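You operate a simulated robot arm through the tools that you are given. There is no shell and no other tool.

The job below is to be done with a simulated robot arm. You get a single attempt, and the scene is never put back.

## Task
Set the controls near the top of the front bench. At the end: the lobby line knob is turned to line 4; the lobby hall key is switched on; the lobby plant key is switched off; the lobby field key is switched off; whatever was shut is shut again. Leave all else as you found it, and nothing knocked over.

The check looks at the end state, three seconds after you hand in, the way a careful person would. Anything else that was tipped, shoved, dropped, spilled or broken makes it a failure.

## Robot
A 7-joint arm with a two-finger parallel gripper, fixed in place. Base frame: the origin is at the foot of the arm, x ahead of it, y to its left, z up; the work surface is at about z = 760. Units: mm, rad, N and s.
Its first joint turns from -2.601 to 2.601 rad. Payload 3.43 kg.
The TCP is the grasp point between the finger pads, 30 mm short of the fingertips. In the tool frame z runs along the fingers and y along their closing line. The gripper opens to 94 mm. The fingers are 28 mm wide and 10 mm thick; the gripper's body (50 by 96 mm) begins 55 mm behind the TCP.
Orientation is that of the tool frame in the base frame, as a unit quaternion [w, x, y, z]. With the fingers straight down and closing along the base's y, the tool's x points along the base's -x, its y along +y and its z along -z.

## Interface
- The arm moves only by the tool step_arm. Its argument "rows" is one flat list of numbers, 7 for each row, row after row: the shift along the tool's x, y, z in mm, then the turn, a rotation vector about the tool's x, y, z in rad, then the gripper command, from -1 (shut) to 1 (fully open), values between in proportion. In form: [x, y, z, rx, ry, rz, grip, x, y, z, rx, ry, rz, grip, ...]. A call has 1 to 20 rows; each row is the pose to reach, as a shift and turn from the pose commanded when the call began, along the tool's axes at that moment. A row lasts 0.2 s, in which the tool goes at most 50 mm and 0.15 rad; a call with a longer step from one row to the next is refused whole, and so is a gripper value outside its range. A pose out of reach is approached as far as the arm can. The call stops where the force on the tool passes 40 N (or 10 N more than at its start, if that is more) or the arm is blocked; 0.2 s more then pass. The fingers move at their own pace (about 45 mm/s each) and stop on an object; they squeeze with about 43 N. The grip force told is the motor's: it shows also when the fingers shut on nothing. Time passes only in rows, and 0.2 s behind the last, so rows that repeat a pose let the fingers close. It gives the time, the measured TCP pose, the force on the tool (base axes), the opening and the grip force at its end, in the units of the frame above (readings bear some noise), with the torque about the TCP (base axes, N m) and any sound that the robot's microphone picked up, and new pictures: "show" is both (left out), scene, wrist or none.
- Cameras (640 x 400 px; columns grow to the right, rows downward): "scene" is fixed at [401.8, -501.4, 1593]; the picture's right is [0.95, -0.31, 0.00], its down [-0.15, -0.45, -0.88] and it looks along [0.28, 0.83, -0.48] (base axes); focal length 354 px, centre (320, 200). "wrist" rides on the gripper at [76, 14, -102] in the tool frame; the picture's right is [-0.18, 0.98, 0.00], its down [-0.75, -0.14, -0.64] and it looks along [-0.63, -0.12, 0.77] (tool axes); focal length 243 px, centre (320, 200). There is no depth. A picture from a camera that has moved, and an enlarged one, comes with that camera's place and axes in the base frame and with its lens.
- zoom(camera, box): a new picture of the part [left, top, right, bottom] of that camera's present view, enlarged. The clock stands still meanwhile.
- finish_job(): hands the job in; it is judged then, once.

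Nothing tells you positions but the pictures and the camera data. Unless the task says otherwise, let go and move clear before handing in.

The tools are called after "Request:" as a command line: name --argument value ..., lists and objects as JSON in quotes. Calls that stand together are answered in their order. step_arm: Moves the arm, as the interface text tells. Its arguments: {"type":"object","properties":{"rows":{"type":"array","items":{"type":"number"}},"show":{"type":"string","enum":["both","scene","wrist","none"]}},"required":["rows"]} The other tools are called the same way: zoom (camera, box) takes an enlarged picture of a part of a camera's view; finish_job () hands the job in.

At the start:

```text
time: 0.0
tcp_pos: [729.8, 666.7, 1115.5]
orientation: [-0.001, 0.0, 1.0, 0.0]
contact_force: [0.1, -0.3, -0.2]
moment: [0.01, 0.04, -0.01]
gripper_width: 93.9
grasp_force: 0.0
```

scene: 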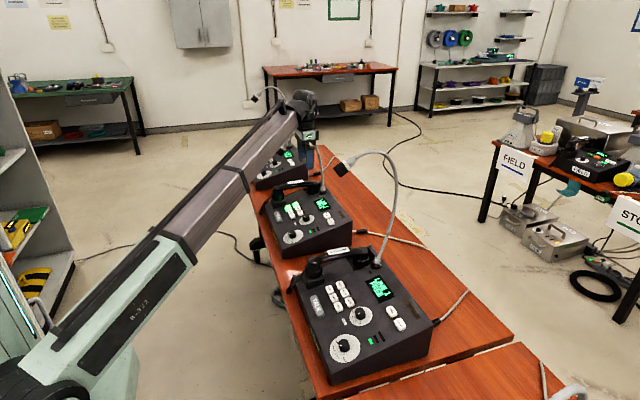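
wrist: 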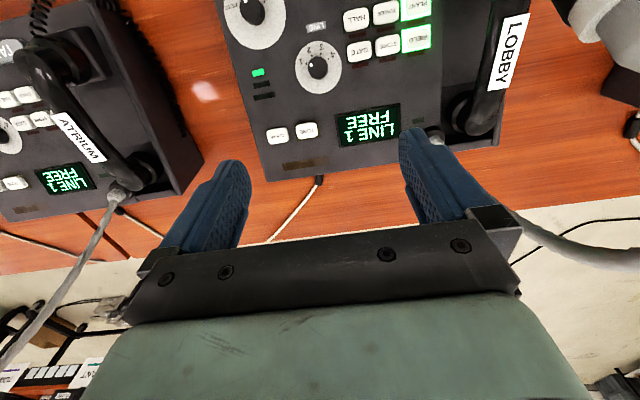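

I see a row of intercom stations on the front bench; the wrist camera shows the one labelled LOBBY, with its line knob, lit keys and a screen. I'll zoom in to read the labels before moving.

Request:
zoom --camera "wrist" --box '[220, 0, 540, 200]'

Request:
zoom --camera "scene" --box '[220, 80, 460, 230]'

Request:
zoom --camera "scene" --box '[280, 230, 440, 390]'

```text
2.00 times, centred on (380, 100) of wrist
camera zoom: at [654.1, 679.7, 1218.4], right [0.18, 0.98, 0.0], down [0.75, -0.14, 0.64], along [0.63, -0.12, -0.77], focal length 485 px, centre (200, 400)
```

zoom: 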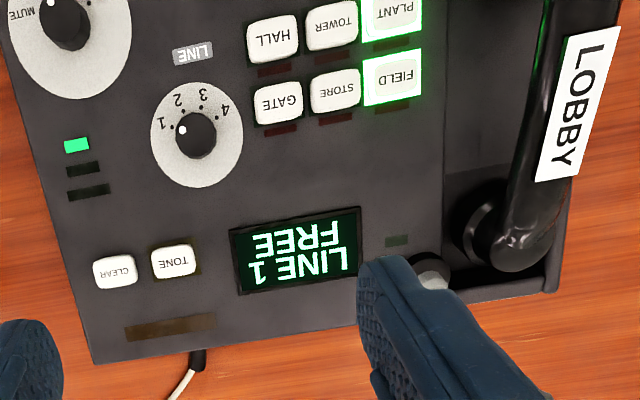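

```text
2.67 times, centred on (340, 155) of scene
camera zoom: at [401.8, -501.4, 1593.0], right [0.95, -0.31, 0.0], down [-0.15, -0.45, -0.88], along [0.28, 0.83, -0.48], focal length 943 px, centre (267, 320)
```

zoom: 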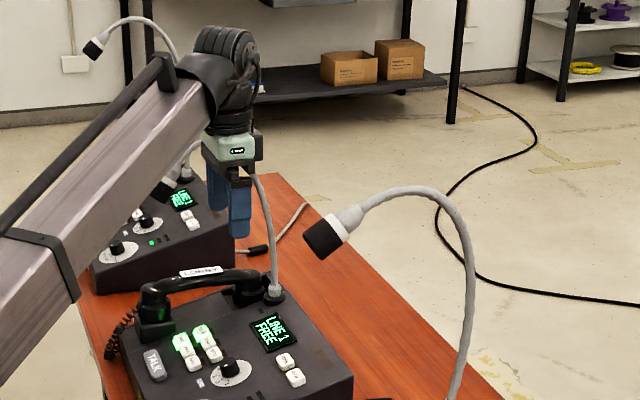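

```text
2.50 times, centred on (360, 310) of scene
camera zoom: at [401.8, -501.4, 1593.0], right [0.95, -0.31, 0.0], down [-0.15, -0.45, -0.88], along [0.28, 0.83, -0.48], focal length 884 px, centre (220, -75)
```

zoom: 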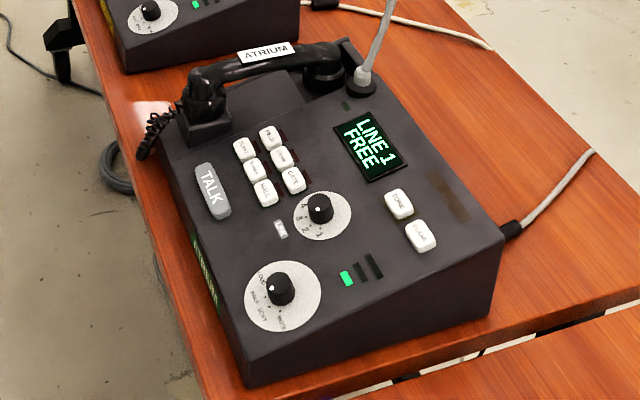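

The Lobby station is the middle one. Plant and Field are lit, Hall is unlit, and the screen reads LINE 1. I'll take closer views to triangulate the keys and the knob and to work out the panel slope.

Request:
zoom --camera "scene" --box '[250, 170, 362, 260]'

Request:
zoom --camera "wrist" --box '[220, 0, 380, 100]'

Request:
zoom --camera "wrist" --box '[320, 0, 480, 100]'

Request:
zoom --camera "scene" --box '[240, 80, 360, 200]'

```text
4.44 times, centred on (306, 215) of scene
camera zoom: at [401.8, -501.4, 1593.0], right [0.95, -0.31, 0.0], down [-0.15, -0.45, -0.88], along [0.28, 0.83, -0.48], focal length 1572 px, centre (382, 133)
```

zoom: 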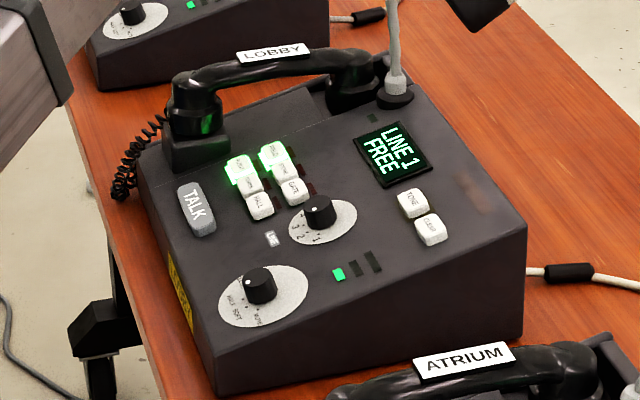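

```text
4.00 times, centred on (300, 50) of wrist
camera zoom: at [654.1, 679.7, 1218.4], right [0.18, 0.98, 0.0], down [0.75, -0.14, 0.64], along [0.63, -0.12, -0.77], focal length 970 px, centre (400, 800)
```

zoom: 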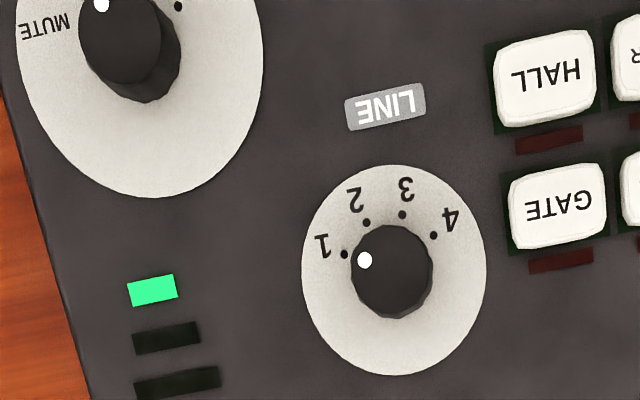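

```text
4.00 times, centred on (400, 50) of wrist
camera zoom: at [654.1, 679.7, 1218.4], right [0.18, 0.98, 0.0], down [0.75, -0.14, 0.64], along [0.63, -0.12, -0.77], focal length 970 px, centre (0, 800)
```

zoom: 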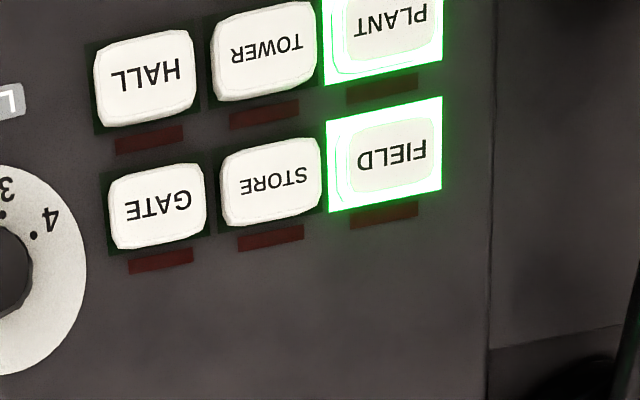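

```text
3.33 times, centred on (300, 140) of scene
camera zoom: at [401.8, -501.4, 1593.0], right [0.95, -0.31, 0.0], down [-0.15, -0.45, -0.88], along [0.28, 0.83, -0.48], focal length 1179 px, centre (387, 400)
```

zoom: 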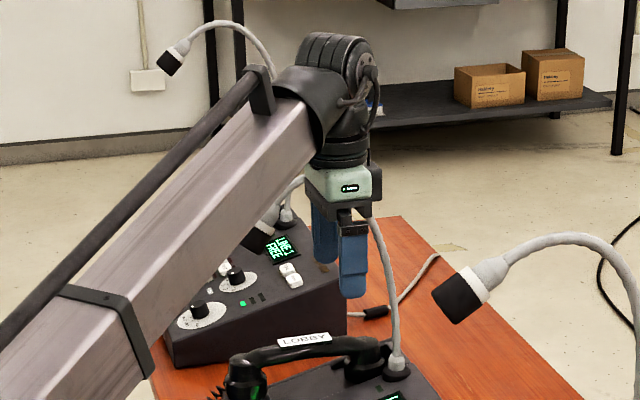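

The Lobby panel slopes up by about 15° in +x. I put the line knob base at about [728, 664, 846], Hall at [686, 721, 841], Plant at [686, 796, 837] and Field at [719, 796, 846]. The microphone head hangs near [679, 768, 1125], so I'll keep clear of it. I'll tilt to match the panel and come partway down over the knob.

Request:
step_arm --rows '[4.3, -0.5, 30, 0, -0.05, 0, 0.3, 8.7, -0.9, 60, 0, -0.1, 0, 0.1, 13, -1.4, 90, 0, -0.15, 0, 0.1, 17.4, -1.8, 120, 0, -0.2, 0, 0.1, 20, -2.7, 140, 0, -0.262, 0, 0.1]'

```text
time: 1.2
tcp_pos: [710.0, 663.0, 975.9]
orientation: [0.131, 0.0, 0.991, 0.0]
contact_force: [0.1, -1.0, -0.3]
moment: [0.0, 0.01, -0.02]
gripper_width: 51.8
grasp_force: 0.0
camera wrist: at [609.9, 677.0, 1055.6], right [0.18, 0.98, 0.05], down [0.56, -0.14, 0.82], along [0.81, -0.12, -0.58], focal length 243 px, centre (320, 200)
```

scene: 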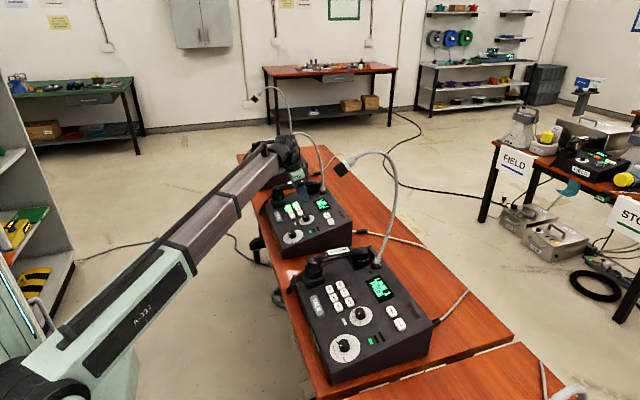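
wrist: 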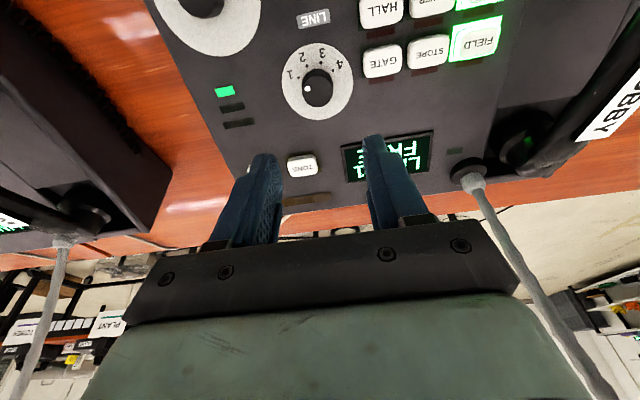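

The tilt worked and the path is clear. I'll zoom in again to refine the knob and key positions from this new viewpoint.

Request:
zoom --camera "wrist" --box '[240, 20, 400, 120]'

Request:
zoom --camera "wrist" --box '[350, 0, 510, 100]'

Request:
zoom --camera "scene" --box '[220, 80, 364, 170]'

Request:
zoom --camera "scene" --box '[260, 185, 356, 245]'

```text
4.00 times, centred on (320, 70) of wrist
camera zoom: at [609.9, 677.0, 1055.6], right [0.18, 0.98, 0.05], down [0.56, -0.14, 0.82], along [0.81, -0.12, -0.58], focal length 970 px, centre (320, 720)
```

zoom: 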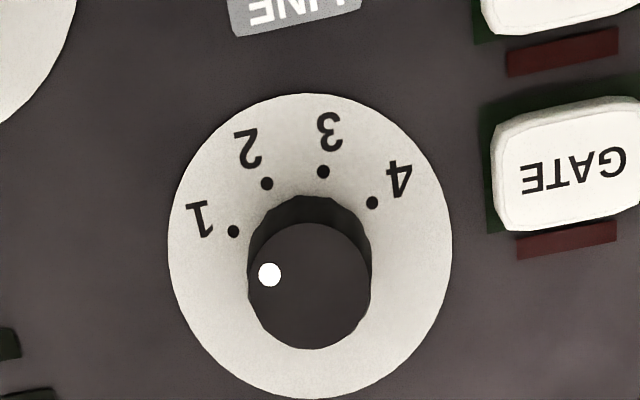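

```text
4.00 times, centred on (430, 50) of wrist
camera zoom: at [609.9, 677.0, 1055.6], right [0.18, 0.98, 0.05], down [0.56, -0.14, 0.82], along [0.81, -0.12, -0.58], focal length 970 px, centre (-120, 800)
```

zoom: 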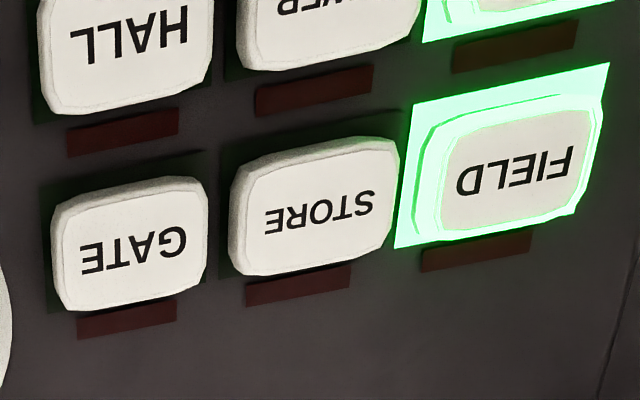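

```text
4.44 times, centred on (292, 125) of scene
camera zoom: at [401.8, -501.4, 1593.0], right [0.95, -0.31, 0.0], down [-0.15, -0.45, -0.88], along [0.28, 0.83, -0.48], focal length 1572 px, centre (444, 533)
```

zoom: 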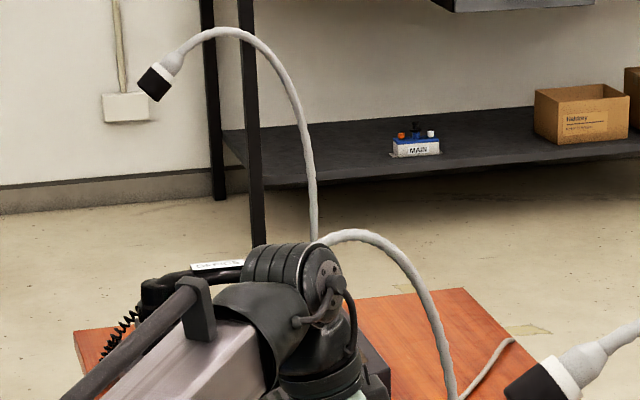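

```text
6.67 times, centred on (308, 215) of scene
camera zoom: at [401.8, -501.4, 1593.0], right [0.95, -0.31, 0.0], down [-0.15, -0.45, -0.88], along [0.28, 0.83, -0.48], focal length 2358 px, centre (400, 100)
```

zoom: 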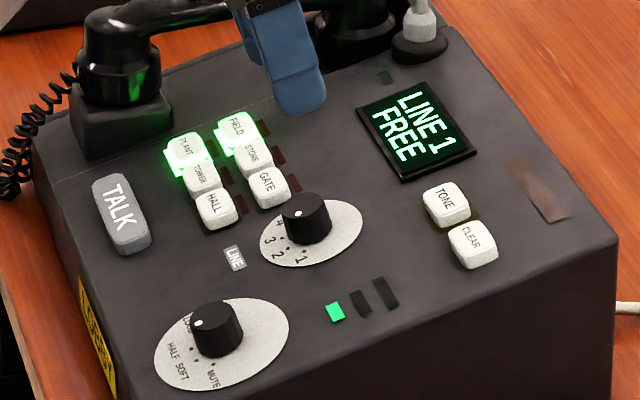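

The refined estimate puts the knob base 16.5 mm along tool x and 131 mm along tool z from the TCP, and the knob is about 20 mm tall and 25 mm across. I'll centre over it and pre-rotate the gripper so that the full turn from 1 to 4 fits in one motion.

Request:
step_arm --rows '[4, 0.2, 0, 0, 0, -0.14, 0.1, 8, 0.4, 0, 0, 0, -0.28, 0.1, 12, 0.6, 0, 0, 0, -0.42, 0.1, 16.5, 0.75, 0, 0, 0, -0.56, 0.1, 16.5, 0.75, 0, 0, 0, -0.7, 0.1, 16.5, 0.75, 0, 0, 0, -0.84, 0.1, 16.5, 0.75, 0, 0, 0, -0.98, 0.1, 16.5, 0.75, 0, 0, 0, -1.1, 0.1, 16.5, 0.75, 20, 0, 0, -1.1, 0.1, 16.5, 0.75, 40, 0, 0, -1.1, 0.1, 16.5, 0.75, 50, 0, 0, -1.1, 0.1]'

```text
time: 3.6
tcp_pos: [705.8, 662.9, 923.5]
orientation: [0.112, -0.518, 0.845, -0.068]
contact_force: [0.2, -0.5, 0.5]
moment: [0.0, -0.02, 0.01]
gripper_width: 51.6
grasp_force: 0.0
camera wrist: at [634.6, 602.4, 1010.0], right [-0.77, 0.61, -0.21], down [0.28, 0.61, 0.74], along [0.58, 0.51, -0.64], focal length 243 px, centre (320, 200)
```

scene: 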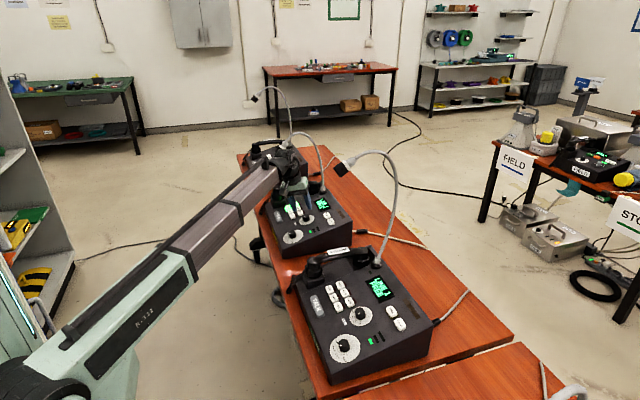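
wrist: 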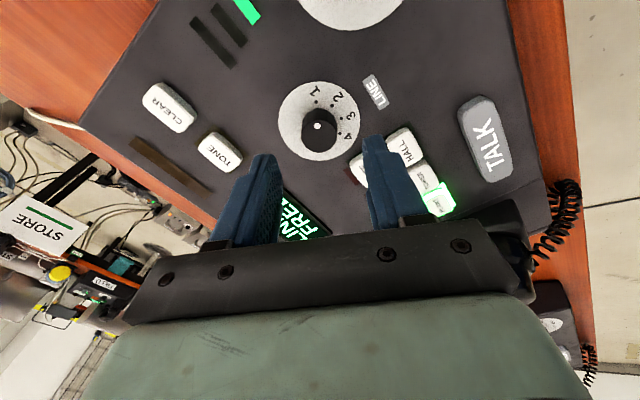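

The wrist reached the pre-rotated pose with no contact. I'll zoom in to check centring before the final descent.

Request:
zoom --camera "wrist" --box '[240, 60, 400, 160]'

Request:
zoom --camera "scene" --box '[240, 130, 384, 220]'

```text
4.00 times, centred on (320, 110) of wrist
camera zoom: at [634.6, 602.4, 1010.0], right [-0.77, 0.61, -0.21], down [0.28, 0.61, 0.74], along [0.58, 0.51, -0.64], focal length 970 px, centre (320, 560)
```

zoom: 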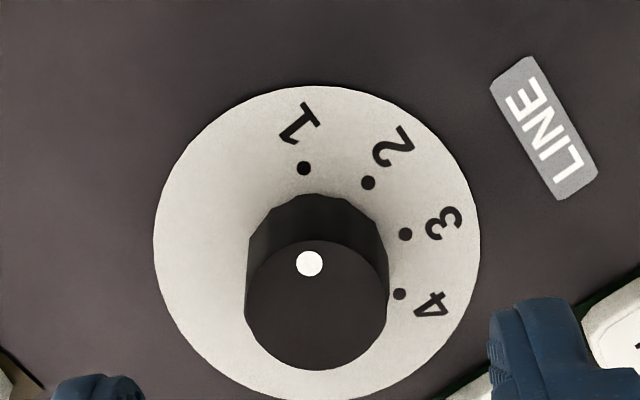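

```text
4.44 times, centred on (312, 175) of scene
camera zoom: at [401.8, -501.4, 1593.0], right [0.95, -0.31, 0.0], down [-0.15, -0.45, -0.88], along [0.28, 0.83, -0.48], focal length 1572 px, centre (356, 311)
```

zoom: 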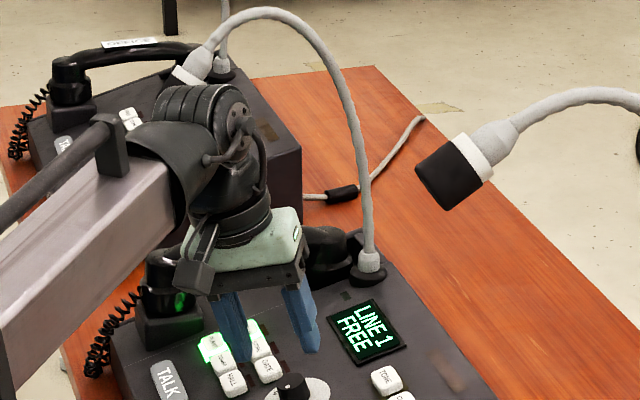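

The knob is centred to within about 1 mm. Next I descend so the fingertips stop about 5 mm above the panel, then close on the knob.

Request:
step_arm --rows '[0, -0.5, 15, 0, 0, 0, 0.1, 0, -0.5, 30, 0, 0, 0, 0.1, 0, -0.5, 40, 0, 0, 0, 0.1, 0, -0.5, 46, 0, 0, 0, 0.1]'

```text
time: 4.6
tcp_pos: [718.5, 663.9, 877.7]
orientation: [0.112, -0.518, 0.845, -0.068]
contact_force: [-0.9, -0.3, 0.1]
moment: [0.01, 0.01, -0.03]
gripper_width: 51.5
grasp_force: 0.1
camera wrist: at [647.5, 602.0, 965.5], right [-0.77, 0.61, -0.21], down [0.29, 0.61, 0.74], along [0.58, 0.51, -0.64], focal length 243 px, centre (320, 200)
```

scene: 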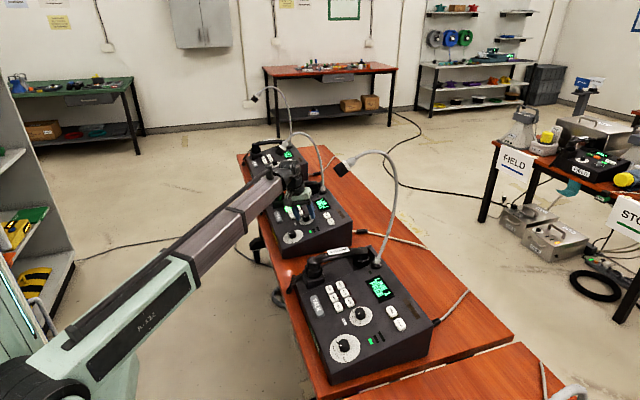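
wrist: 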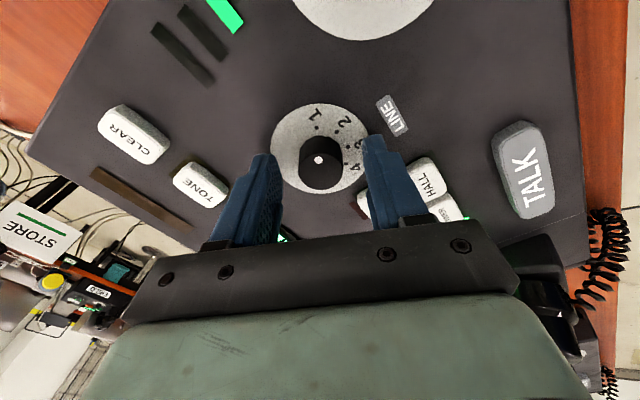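

The fingers straddle the knob with no contact. Now I'll close on it and check the grip before turning.

Request:
step_arm --rows '[0, 0, 0, 0, 0, 0, -0.3, 0, 0, 0, 0, 0, -0.6, 0, 0, 0, 0, 0, -1, 0, 0, 0, 0, 0, -1, 0, 0, 0, 0, 0, -1]' --show "wrist"

Request:
zoom --camera "wrist" --box '[240, 90, 400, 190]'

```text
refused: rows must hold 7 numbers for each row
```

```text
4.00 times, centred on (320, 140) of wrist
camera zoom: at [647.5, 602.0, 965.5], right [-0.77, 0.61, -0.21], down [0.29, 0.61, 0.74], along [0.58, 0.51, -0.64], focal length 970 px, centre (320, 440)
```

zoom: 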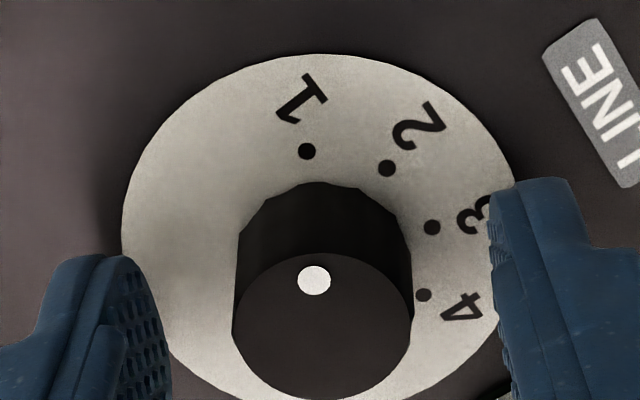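

My row list was malformed and got refused, so nothing moved. I'm resending the close command.

Request:
step_arm --rows '[0, 0, 0, 0, 0, 0, -0.3, 0, 0, 0, 0, 0, 0, -0.6, 0, 0, 0, 0, 0, 0, -1, 0, 0, 0, 0, 0, 0, -1, 0, 0, 0, 0, 0, 0, -1]' --show "wrist"

```text
time: 5.8
tcp_pos: [718.2, 664.0, 878.2]
orientation: [0.11, -0.519, 0.845, -0.068]
contact_force: [-2.7, 0.7, -0.8]
moment: [0.12, 0.08, 0.01]
gripper_width: 27.1
grasp_force: 43.1
camera wrist: at [647.2, 602.2, 965.6], right [-0.77, 0.61, -0.2], down [0.29, 0.61, 0.74], along [0.58, 0.51, -0.64], focal length 243 px, centre (320, 200)
```

wrist: 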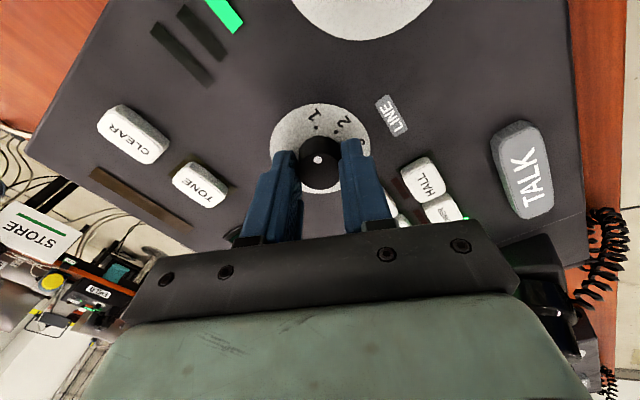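

I have the knob gripped at 27 mm. The detents are about 40° apart, so line 4 is about 2.09 rad clockwise. I'll turn one step first and read the screen.

Request:
step_arm --rows '[0, 0, 0, 0, 0, 0.14, -1, 0, 0, 0, 0, 0, 0.28, -1, 0, 0, 0, 0, 0, 0.42, -1, 0, 0, 0, 0, 0, 0.56, -1, 0, 0, 0, 0, 0, 0.7, -1]'

Request:
zoom --camera "scene" --box '[240, 160, 384, 250]'

```text
time: 7.0
tcp_pos: [717.9, 664.3, 878.0]
orientation: [0.129, -0.196, 0.972, -0.025]
contact_force: [-2.3, 0.9, -0.5]
moment: [-0.21, 0.67, -0.08]
gripper_width: 27.0
grasp_force: 42.8
camera wrist: at [619.8, 647.2, 958.3], right [-0.2, 0.98, -0.05], down [0.56, 0.16, 0.81], along [0.8, 0.14, -0.58], focal length 243 px, centre (320, 200)
```

scene: 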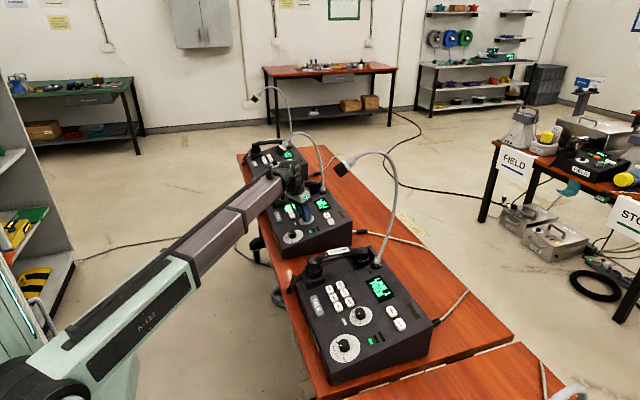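
wrist: 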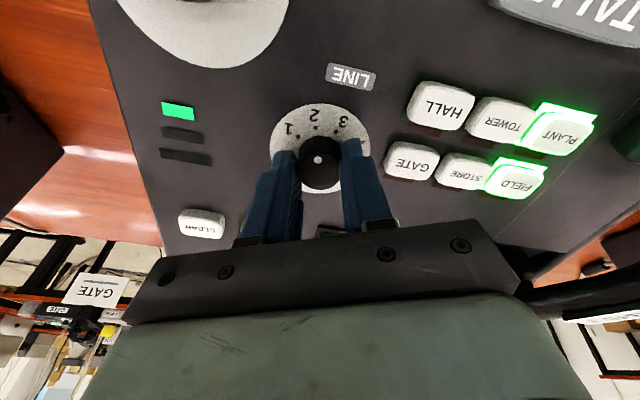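

```text
4.44 times, centred on (312, 205) of scene
camera zoom: at [401.8, -501.4, 1593.0], right [0.95, -0.31, 0.0], down [-0.15, -0.45, -0.88], along [0.28, 0.83, -0.48], focal length 1572 px, centre (356, 178)
```

zoom: 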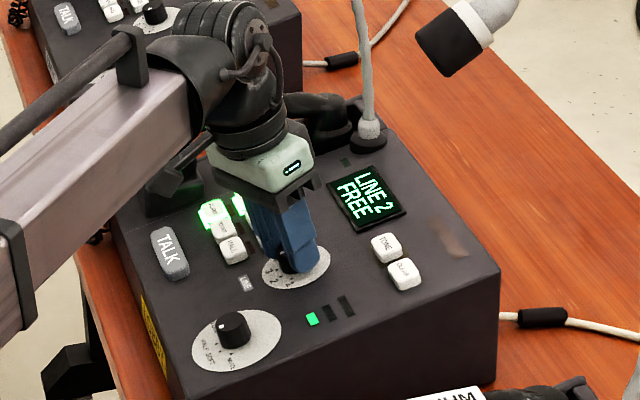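

The screen now reads LINE 2 and Plant and Field are still lit. I'll turn the remaining two steps.

Request:
step_arm --rows '[0, 0, 0, 0, 0, 0.14, -1, 0, 0, 0, 0, 0, 0.28, -1, 0, 0, 0, 0, 0, 0.42, -1, 0, 0, 0, 0, 0, 0.56, -1, 0, 0, 0, 0, 0, 0.7, -1, 0, 0, 0, 0, 0, 0.84, -1, 0, 0, 0, 0, 0, 0.98, -1, 0, 0, 0, 0, 0, 1.12, -1, 0, 0, 0, 0, 0, 1.26, -1, 0, 0, 0, 0, 0, 1.39, -1]'

Request:
zoom --camera "scene" --box '[240, 160, 384, 250]'

Request:
zoom --camera "wrist" --box '[240, 90, 400, 190]'

```text
time: 9.2
tcp_pos: [719.7, 663.5, 879.4]
orientation: [0.115, 0.472, 0.872, 0.061]
contact_force: [-5.7, 3.2, -0.1]
moment: [-0.6, -0.21, -0.08]
gripper_width: 26.9
grasp_force: 43.0
camera wrist: at [664.1, 735.0, 970.1], right [0.89, 0.38, 0.24], down [0.12, -0.71, 0.7], along [0.44, -0.59, -0.68], focal length 243 px, centre (320, 200)
```

scene: 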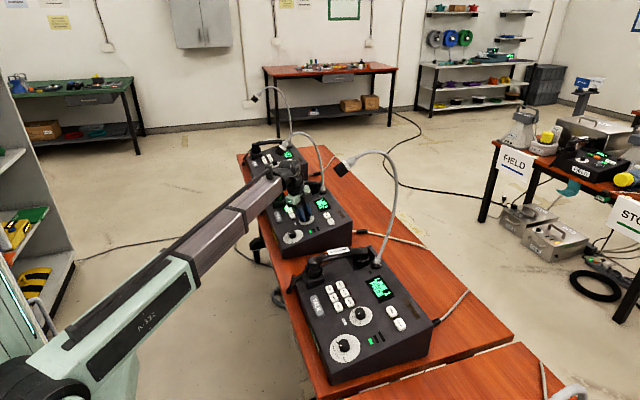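
wrist: 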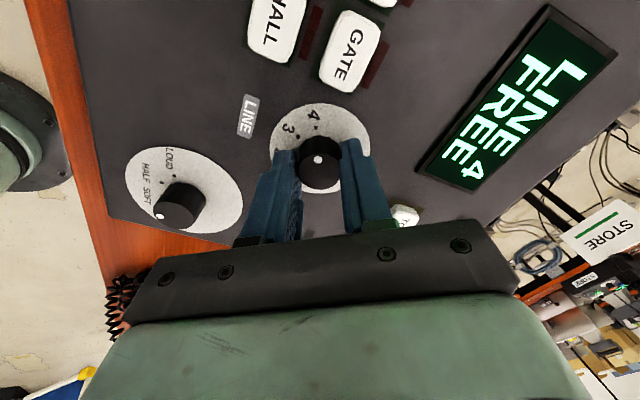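

```text
4.44 times, centred on (312, 205) of scene
camera zoom: at [401.8, -501.4, 1593.0], right [0.95, -0.31, 0.0], down [-0.15, -0.45, -0.88], along [0.28, 0.83, -0.48], focal length 1572 px, centre (356, 178)
```

zoom: 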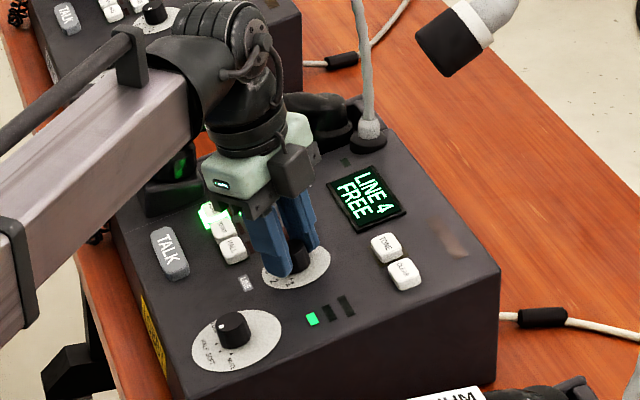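

```text
4.00 times, centred on (320, 140) of wrist
camera zoom: at [664.1, 735.0, 970.1], right [0.89, 0.38, 0.24], down [0.12, -0.71, 0.7], along [0.44, -0.59, -0.68], focal length 970 px, centre (320, 440)
```

zoom: 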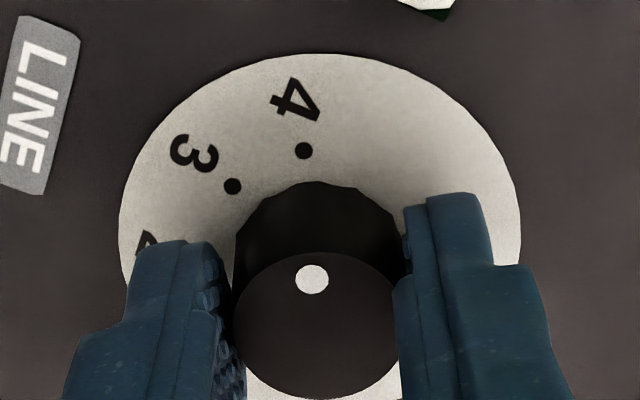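

The screen reads LINE 4 and the marker points at 4. I'll release, then back straight off along the tool axis.

Request:
step_arm --rows '[0, 0, 0, 0, 0, 0, -0.2, 0, 0, 0, 0, 0, 0, 0.0, 0, 0, 0, 0, 0, 0, 0.05, 0, 0, -10, 0, 0, 0, 0.05, 0, 0, -30, 0, 0, 0, 0.05, 0, 0, -60, 0, 0, 0, 0.05, 0, 0, -90, 0, 0, 0, 0.05]'

Request:
zoom --camera "scene" --box '[240, 160, 384, 250]'

```text
time: 10.8
tcp_pos: [695.6, 665.6, 966.9]
orientation: [0.114, 0.471, 0.873, 0.061]
contact_force: [0.3, 0.6, -0.7]
moment: [0.03, -0.01, 0.01]
gripper_width: 49.2
grasp_force: 0.1
camera wrist: at [640.8, 735.5, 1057.7], right [0.89, 0.39, 0.24], down [0.12, -0.71, 0.7], along [0.44, -0.59, -0.68], focal length 243 px, centre (320, 200)
```

scene: 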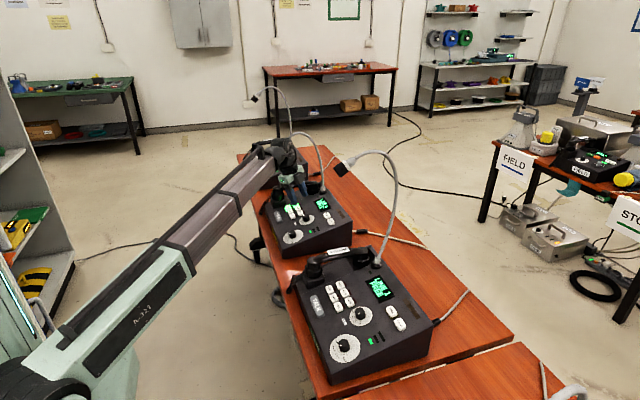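
wrist: 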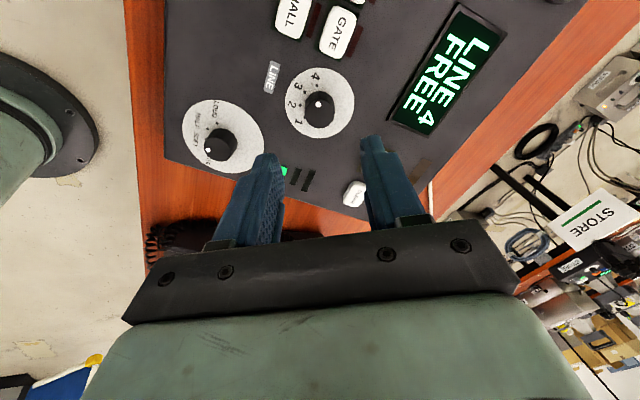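

```text
4.44 times, centred on (312, 205) of scene
camera zoom: at [401.8, -501.4, 1593.0], right [0.95, -0.31, 0.0], down [-0.15, -0.45, -0.88], along [0.28, 0.83, -0.48], focal length 1572 px, centre (356, 178)
```

zoom: 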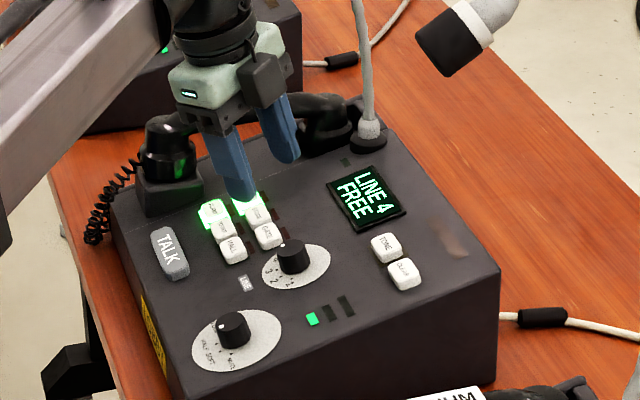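

Line 4 holds. For the keys I'll tilt the closed fingers about 40° outward, toward +x+y, so the wrist stays clear of the hanging microphone. I'll move to a hover about 60 mm off the Hall key.

Request:
step_arm --rows '[0, 0, 0, -0.0441, -0.0162, -0.128, -0.3, 0, 0, 0, -0.0882, -0.0324, -0.2559, -1, 0, 0, 0, -0.1323, -0.0486, -0.3839, -1, 0, 0, 0, -0.1763, -0.0648, -0.5119, -1, 0, 0, 0, -0.2204, -0.081, -0.6398, -1, 7.9, -0.8, 3.3, -0.2645, -0.0972, -0.7678, -1, 15.9, -1.7, 6.6, -0.3086, -0.1135, -0.8958, -1, 23.8, -2.5, 9.9, -0.3527, -0.1297, -1.0238, -1, 31.7, -3.3, 13.2, -0.3968, -0.1459, -1.1517, -1, 39.6, -4.1, 16.5, -0.4408, -0.1621, -1.2797, -1, 47.6, -5, 19.8, -0.4849, -0.1783, -1.4077, -1, 55.5, -5.8, 23.1, -0.529, -0.1945, -1.5356, -1, 63.4, -6.6, 26.4, -0.5731, -0.2107, -1.6636, -1]'

Request:
zoom --camera "scene" --box '[220, 140, 364, 230]'

```text
time: 13.6
tcp_pos: [663.3, 714.1, 929.7]
orientation: [0.316, -0.361, 0.868, 0.131]
contact_force: [-0.4, -0.6, -0.6]
moment: [-0.03, 0.0, -0.01]
gripper_width: 0.1
grasp_force: 32.9
camera wrist: at [566.2, 635.0, 959.4], right [-0.6, 0.79, 0.12], down [0.21, 0.02, 0.98], along [0.77, 0.61, -0.18], focal length 243 px, centre (320, 200)
```

scene: 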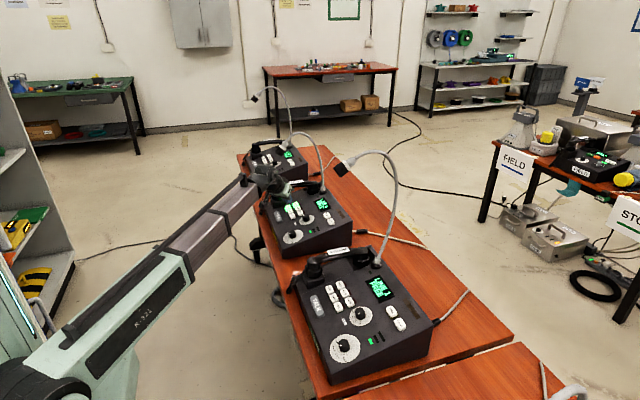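
wrist: 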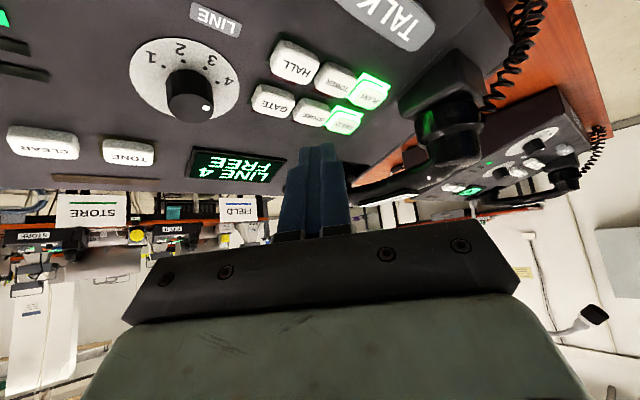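

```text
4.44 times, centred on (292, 185) of scene
camera zoom: at [401.8, -501.4, 1593.0], right [0.95, -0.31, 0.0], down [-0.15, -0.45, -0.88], along [0.28, 0.83, -0.48], focal length 1572 px, centre (444, 267)
```

zoom: 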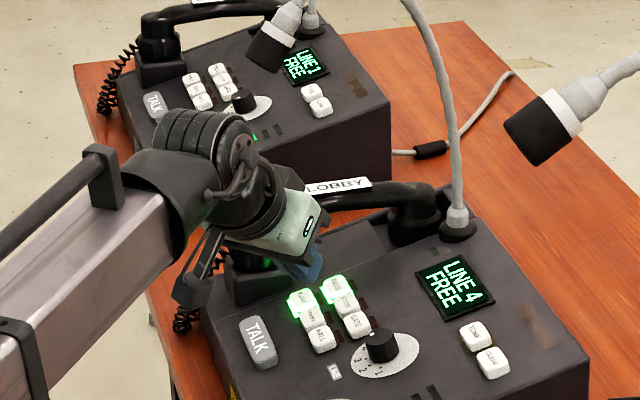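

The mic is well clear and I have a good view of both the screen and the keys. I'll zoom the wrist view to fix the key positions relative to the tool.

Request:
zoom --camera "wrist" --box '[240, 20, 400, 120]'

Request:
zoom --camera "scene" --box '[264, 175, 336, 220]'

```text
4.00 times, centred on (320, 70) of wrist
camera zoom: at [566.2, 635.0, 959.4], right [-0.6, 0.79, 0.12], down [0.21, 0.02, 0.98], along [0.77, 0.61, -0.18], focal length 970 px, centre (320, 720)
```

zoom: 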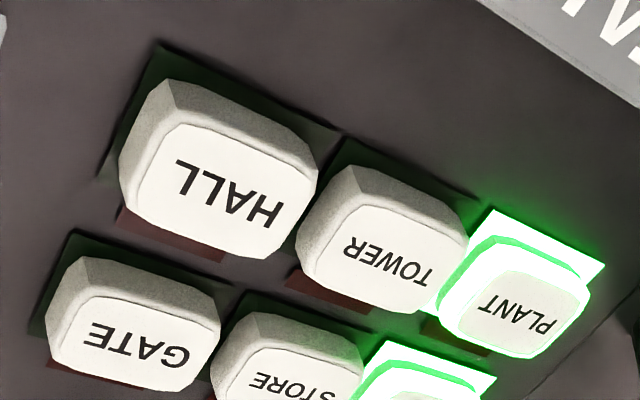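

```text
8.89 times, centred on (300, 198) of scene
camera zoom: at [401.8, -501.4, 1593.0], right [0.95, -0.31, 0.0], down [-0.15, -0.45, -0.88], along [0.28, 0.83, -0.48], focal length 3145 px, centre (498, 222)
```

zoom: 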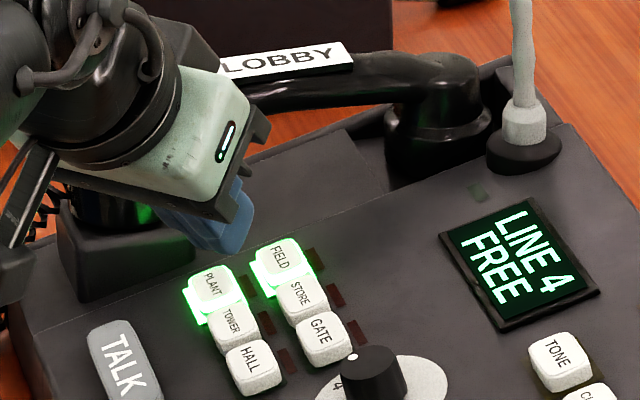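

I place Hall's top at about [686.5, 722, 839]. I'll lower the fingertip edge to about 8 mm above the Hall key and check alignment.

Request:
step_arm --rows '[7.8, -3.1, 16.2, 0, 0, 0, -1, 15.5, -6.2, 32.3, 0, 0, 0, -1, 20, -8, 40, 0, 0, 0, -1, 23.6, -9.3, 46.8, 0, 0, 0, -1]' --show "wrist"

Request:
zoom --camera "scene" --box '[264, 175, 336, 220]'

Request:
zoom --camera "wrist" --box '[240, 60, 400, 160]'

```text
time: 14.6
tcp_pos: [678.6, 714.6, 879.2]
orientation: [0.316, -0.36, 0.868, 0.131]
contact_force: [-0.2, 0.0, -0.2]
moment: [0.0, 0.0, -0.01]
gripper_width: 0.0
grasp_force: 33.3
camera wrist: at [581.3, 637.0, 909.0], right [-0.6, 0.79, 0.12], down [0.22, 0.02, 0.98], along [0.77, 0.61, -0.18], focal length 243 px, centre (320, 200)
```

wrist: 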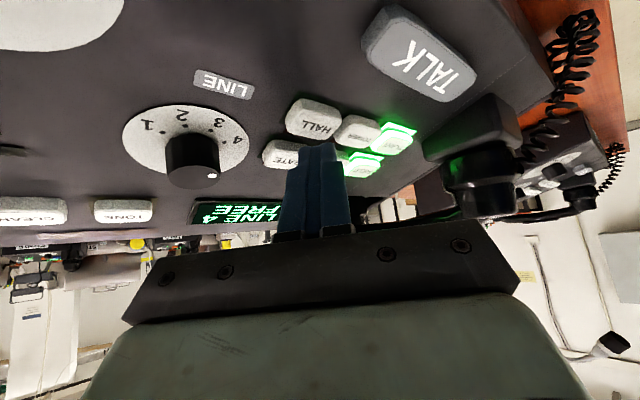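

```text
8.89 times, centred on (300, 198) of scene
camera zoom: at [401.8, -501.4, 1593.0], right [0.95, -0.31, 0.0], down [-0.15, -0.45, -0.88], along [0.28, 0.83, -0.48], focal length 3145 px, centre (498, 222)
```

zoom: 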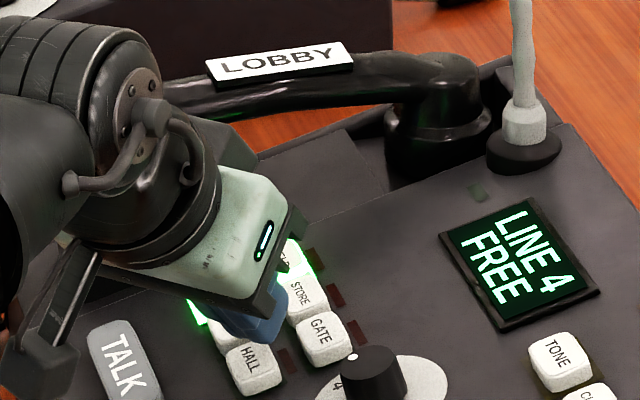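

```text
4.00 times, centred on (320, 110) of wrist
camera zoom: at [581.3, 637.0, 909.0], right [-0.6, 0.79, 0.12], down [0.22, 0.02, 0.98], along [0.77, 0.61, -0.18], focal length 970 px, centre (320, 560)
```

zoom: 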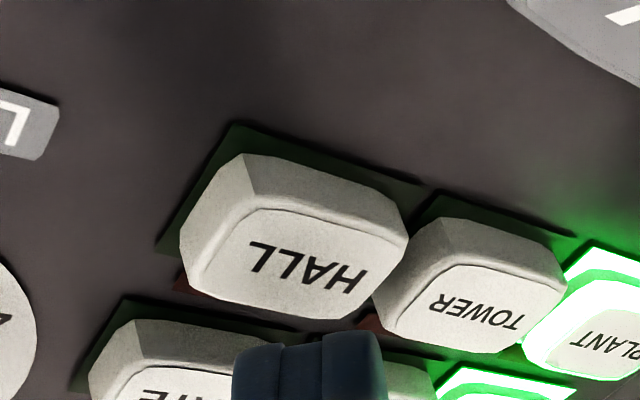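

The fingertip edge is about 10 mm above the centre of Hall. I'll press down along the panel normal in small steps and watch the force.

Request:
step_arm --rows '[3.5, 0.5, 3.4, 0, 0, 0, -1, 4.9, 0, 6.0, 0, 0, 0, -1, 5.9, -0.4, 7.7, 0, 0, 0, -1, 6.4, -0.6, 8.5, 0, 0, 0, -1, 6.9, -0.8, 9.4, 0, 0, 0, -1]' --show "wrist"

Request:
zoom --camera "scene" --box '[264, 175, 336, 220]'

```text
time: 15.8
tcp_pos: [680.1, 716.0, 868.5]
orientation: [0.317, -0.36, 0.868, 0.131]
contact_force: [-1.1, -0.3, 5.4]
moment: [-0.02, -0.03, 0.0]
gripper_width: 0.0
grasp_force: 32.9
heard: click
camera wrist: at [582.5, 636.9, 897.4], right [-0.6, 0.79, 0.12], down [0.22, 0.02, 0.98], along [0.77, 0.61, -0.18], focal length 243 px, centre (320, 200)
```

wrist: 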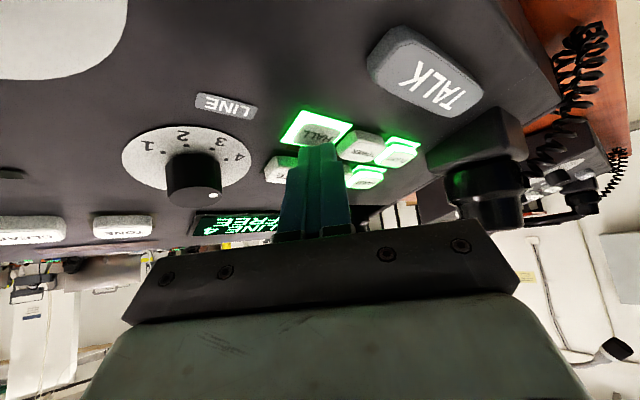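

```text
8.89 times, centred on (300, 198) of scene
camera zoom: at [401.8, -501.4, 1593.0], right [0.95, -0.31, 0.0], down [-0.15, -0.45, -0.88], along [0.28, 0.83, -0.48], focal length 3145 px, centre (498, 222)
```

zoom: 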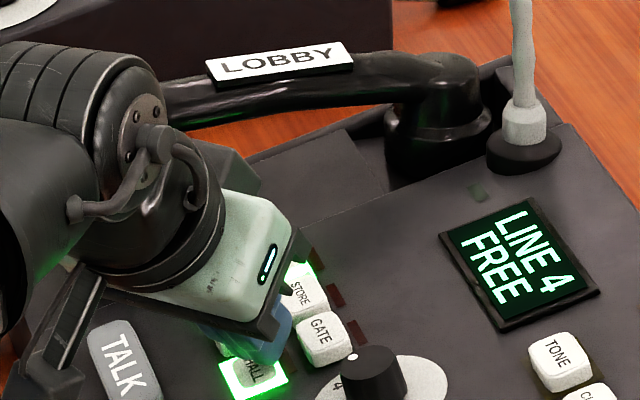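

I heard a click and Hall lit up. I'll lift off along the panel normal and check that all the key states hold.

Request:
step_arm --rows '[-2.4, 0.9, -4.3, 0, 0, 0, -1, -4.8, 1.8, -8.6, 0, 0, 0, -1, -12, 4.6, -21.4, 0, 0, 0, -1, -19.2, 7.3, -34.3, 0, 0, 0, -1]' --show "wrist"

Request:
zoom --camera "scene" --box '[264, 175, 336, 220]'

Request:
zoom --camera "wrist" --box '[240, 40, 400, 140]'

```text
time: 16.8
tcp_pos: [669.6, 715.0, 905.9]
orientation: [0.316, -0.36, 0.868, 0.131]
contact_force: [0.2, 0.4, 0.8]
moment: [0.0, -0.02, 0.0]
gripper_width: 0.0
grasp_force: 33.5
camera wrist: at [572.5, 636.8, 935.6], right [-0.6, 0.79, 0.12], down [0.22, 0.02, 0.98], along [0.77, 0.61, -0.18], focal length 243 px, centre (320, 200)
```

wrist: 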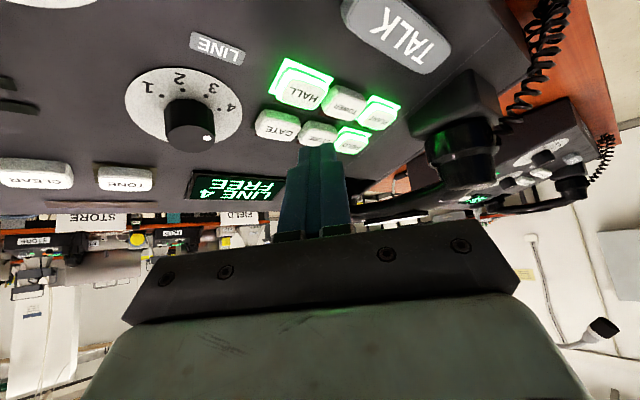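

```text
8.89 times, centred on (300, 198) of scene
camera zoom: at [401.8, -501.4, 1593.0], right [0.95, -0.31, 0.0], down [-0.15, -0.45, -0.88], along [0.28, 0.83, -0.48], focal length 3145 px, centre (498, 222)
```

zoom: 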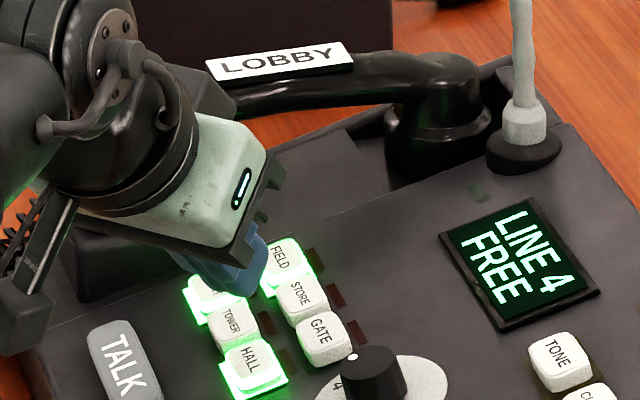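

```text
4.00 times, centred on (320, 90) of wrist
camera zoom: at [572.5, 636.8, 935.6], right [-0.6, 0.79, 0.12], down [0.22, 0.02, 0.98], along [0.77, 0.61, -0.18], focal length 970 px, centre (320, 640)
```

zoom: 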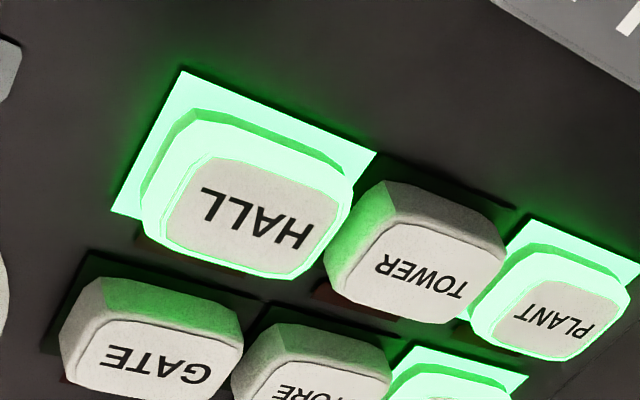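

Hall is on, and Plant and Field are still lit as expected. Next I shift about 74 mm in +y to hover over Plant.

Request:
step_arm --rows '[-9.8, 13.4, 8.2, 0, 0, 0, -1, -19.6, 26.7, 16.4, 0, 0, 0, -1, -29.5, 40, 24.7, 0, 0, 0, -1, -39.3, 53.4, 32.9, 0, 0, 0, -1]' --show "both"

Request:
zoom --camera "scene" --box '[240, 150, 336, 210]'

Request:
zoom --camera "wrist" --box '[240, 40, 400, 140]'

```text
time: 17.8
tcp_pos: [668.2, 790.2, 905.6]
orientation: [0.315, -0.359, 0.868, 0.131]
contact_force: [-0.9, -0.1, 0.5]
moment: [0.02, 0.0, 0.02]
gripper_width: 0.0
grasp_force: 32.9
camera wrist: at [570.7, 711.4, 935.6], right [-0.6, 0.79, 0.12], down [0.22, 0.02, 0.98], along [0.77, 0.61, -0.18], focal length 243 px, centre (320, 200)
```

scene: 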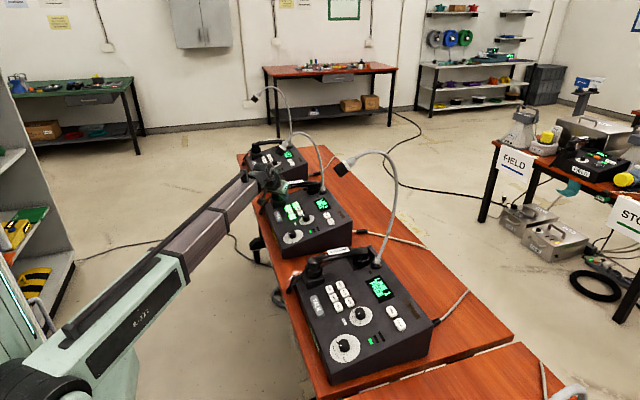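
wrist: 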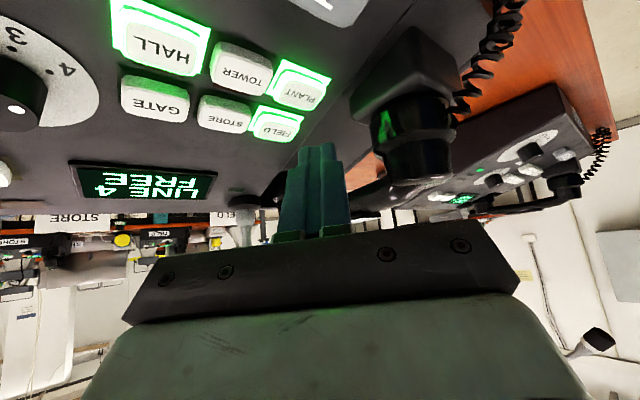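

```text
6.67 times, centred on (288, 180) of scene
camera zoom: at [401.8, -501.4, 1593.0], right [0.95, -0.31, 0.0], down [-0.15, -0.45, -0.88], along [0.28, 0.83, -0.48], focal length 2358 px, centre (533, 333)
```

zoom: 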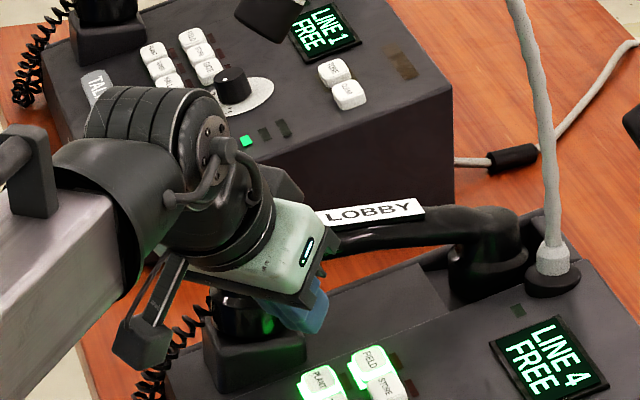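

```text
4.00 times, centred on (320, 90) of wrist
camera zoom: at [570.7, 711.4, 935.6], right [-0.6, 0.79, 0.12], down [0.22, 0.02, 0.98], along [0.77, 0.61, -0.18], focal length 970 px, centre (320, 640)
```

zoom: 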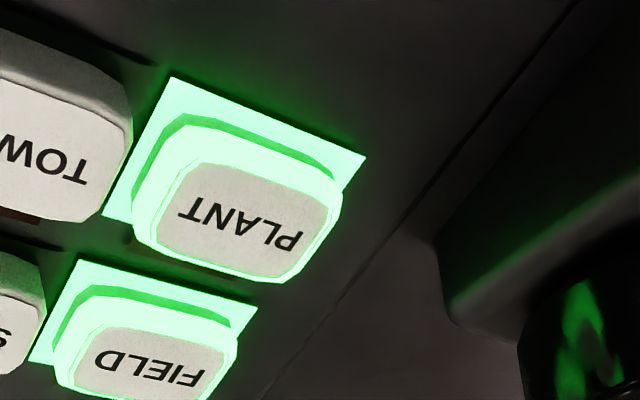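

I'm centred over Plant, with the handset cradle about 30 mm farther out in y. I'll press it the same way.

Request:
step_arm --rows '[10.4, -4.7, 16.5, 0, 0, 0, -1, 15.2, -6.5, 25.0, 0, 0, 0, -1, 17.6, -7.5, 29.3, 0, 0, 0, -1, 18.6, -7.8, 31.0, 0, 0, 0, -1, 19.1, -8.0, 31.9, 0, 0, 0, -1, 19.6, -8.2, 32.7, 0, 0, 0, -1]' --show "wrist"

Request:
zoom --camera "scene" --box '[260, 175, 356, 235]'

```text
time: 19.2
tcp_pos: [678.2, 788.0, 867.0]
orientation: [0.316, -0.359, 0.868, 0.131]
contact_force: [-1.0, 0.3, 2.5]
moment: [0.02, -0.01, 0.0]
gripper_width: 0.0
grasp_force: 33.0
heard: click
camera wrist: at [580.4, 709.2, 898.1], right [-0.6, 0.79, 0.12], down [0.22, 0.02, 0.98], along [0.77, 0.61, -0.18], focal length 243 px, centre (320, 200)
```

wrist: 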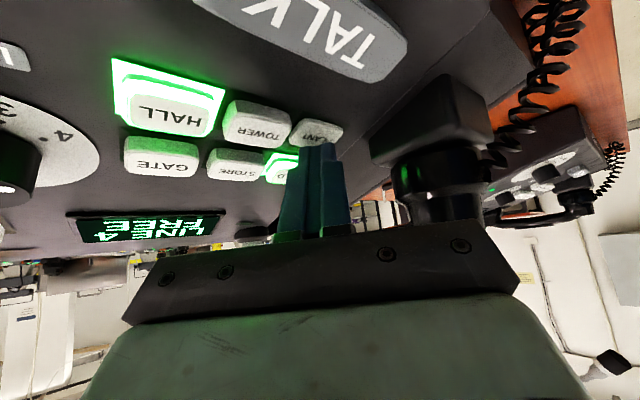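

```text
6.67 times, centred on (308, 205) of scene
camera zoom: at [401.8, -501.4, 1593.0], right [0.95, -0.31, 0.0], down [-0.15, -0.45, -0.88], along [0.28, 0.83, -0.48], focal length 2358 px, centre (400, 167)
```

zoom: 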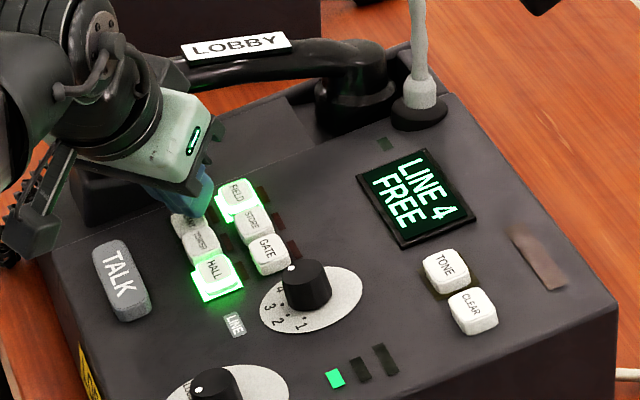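

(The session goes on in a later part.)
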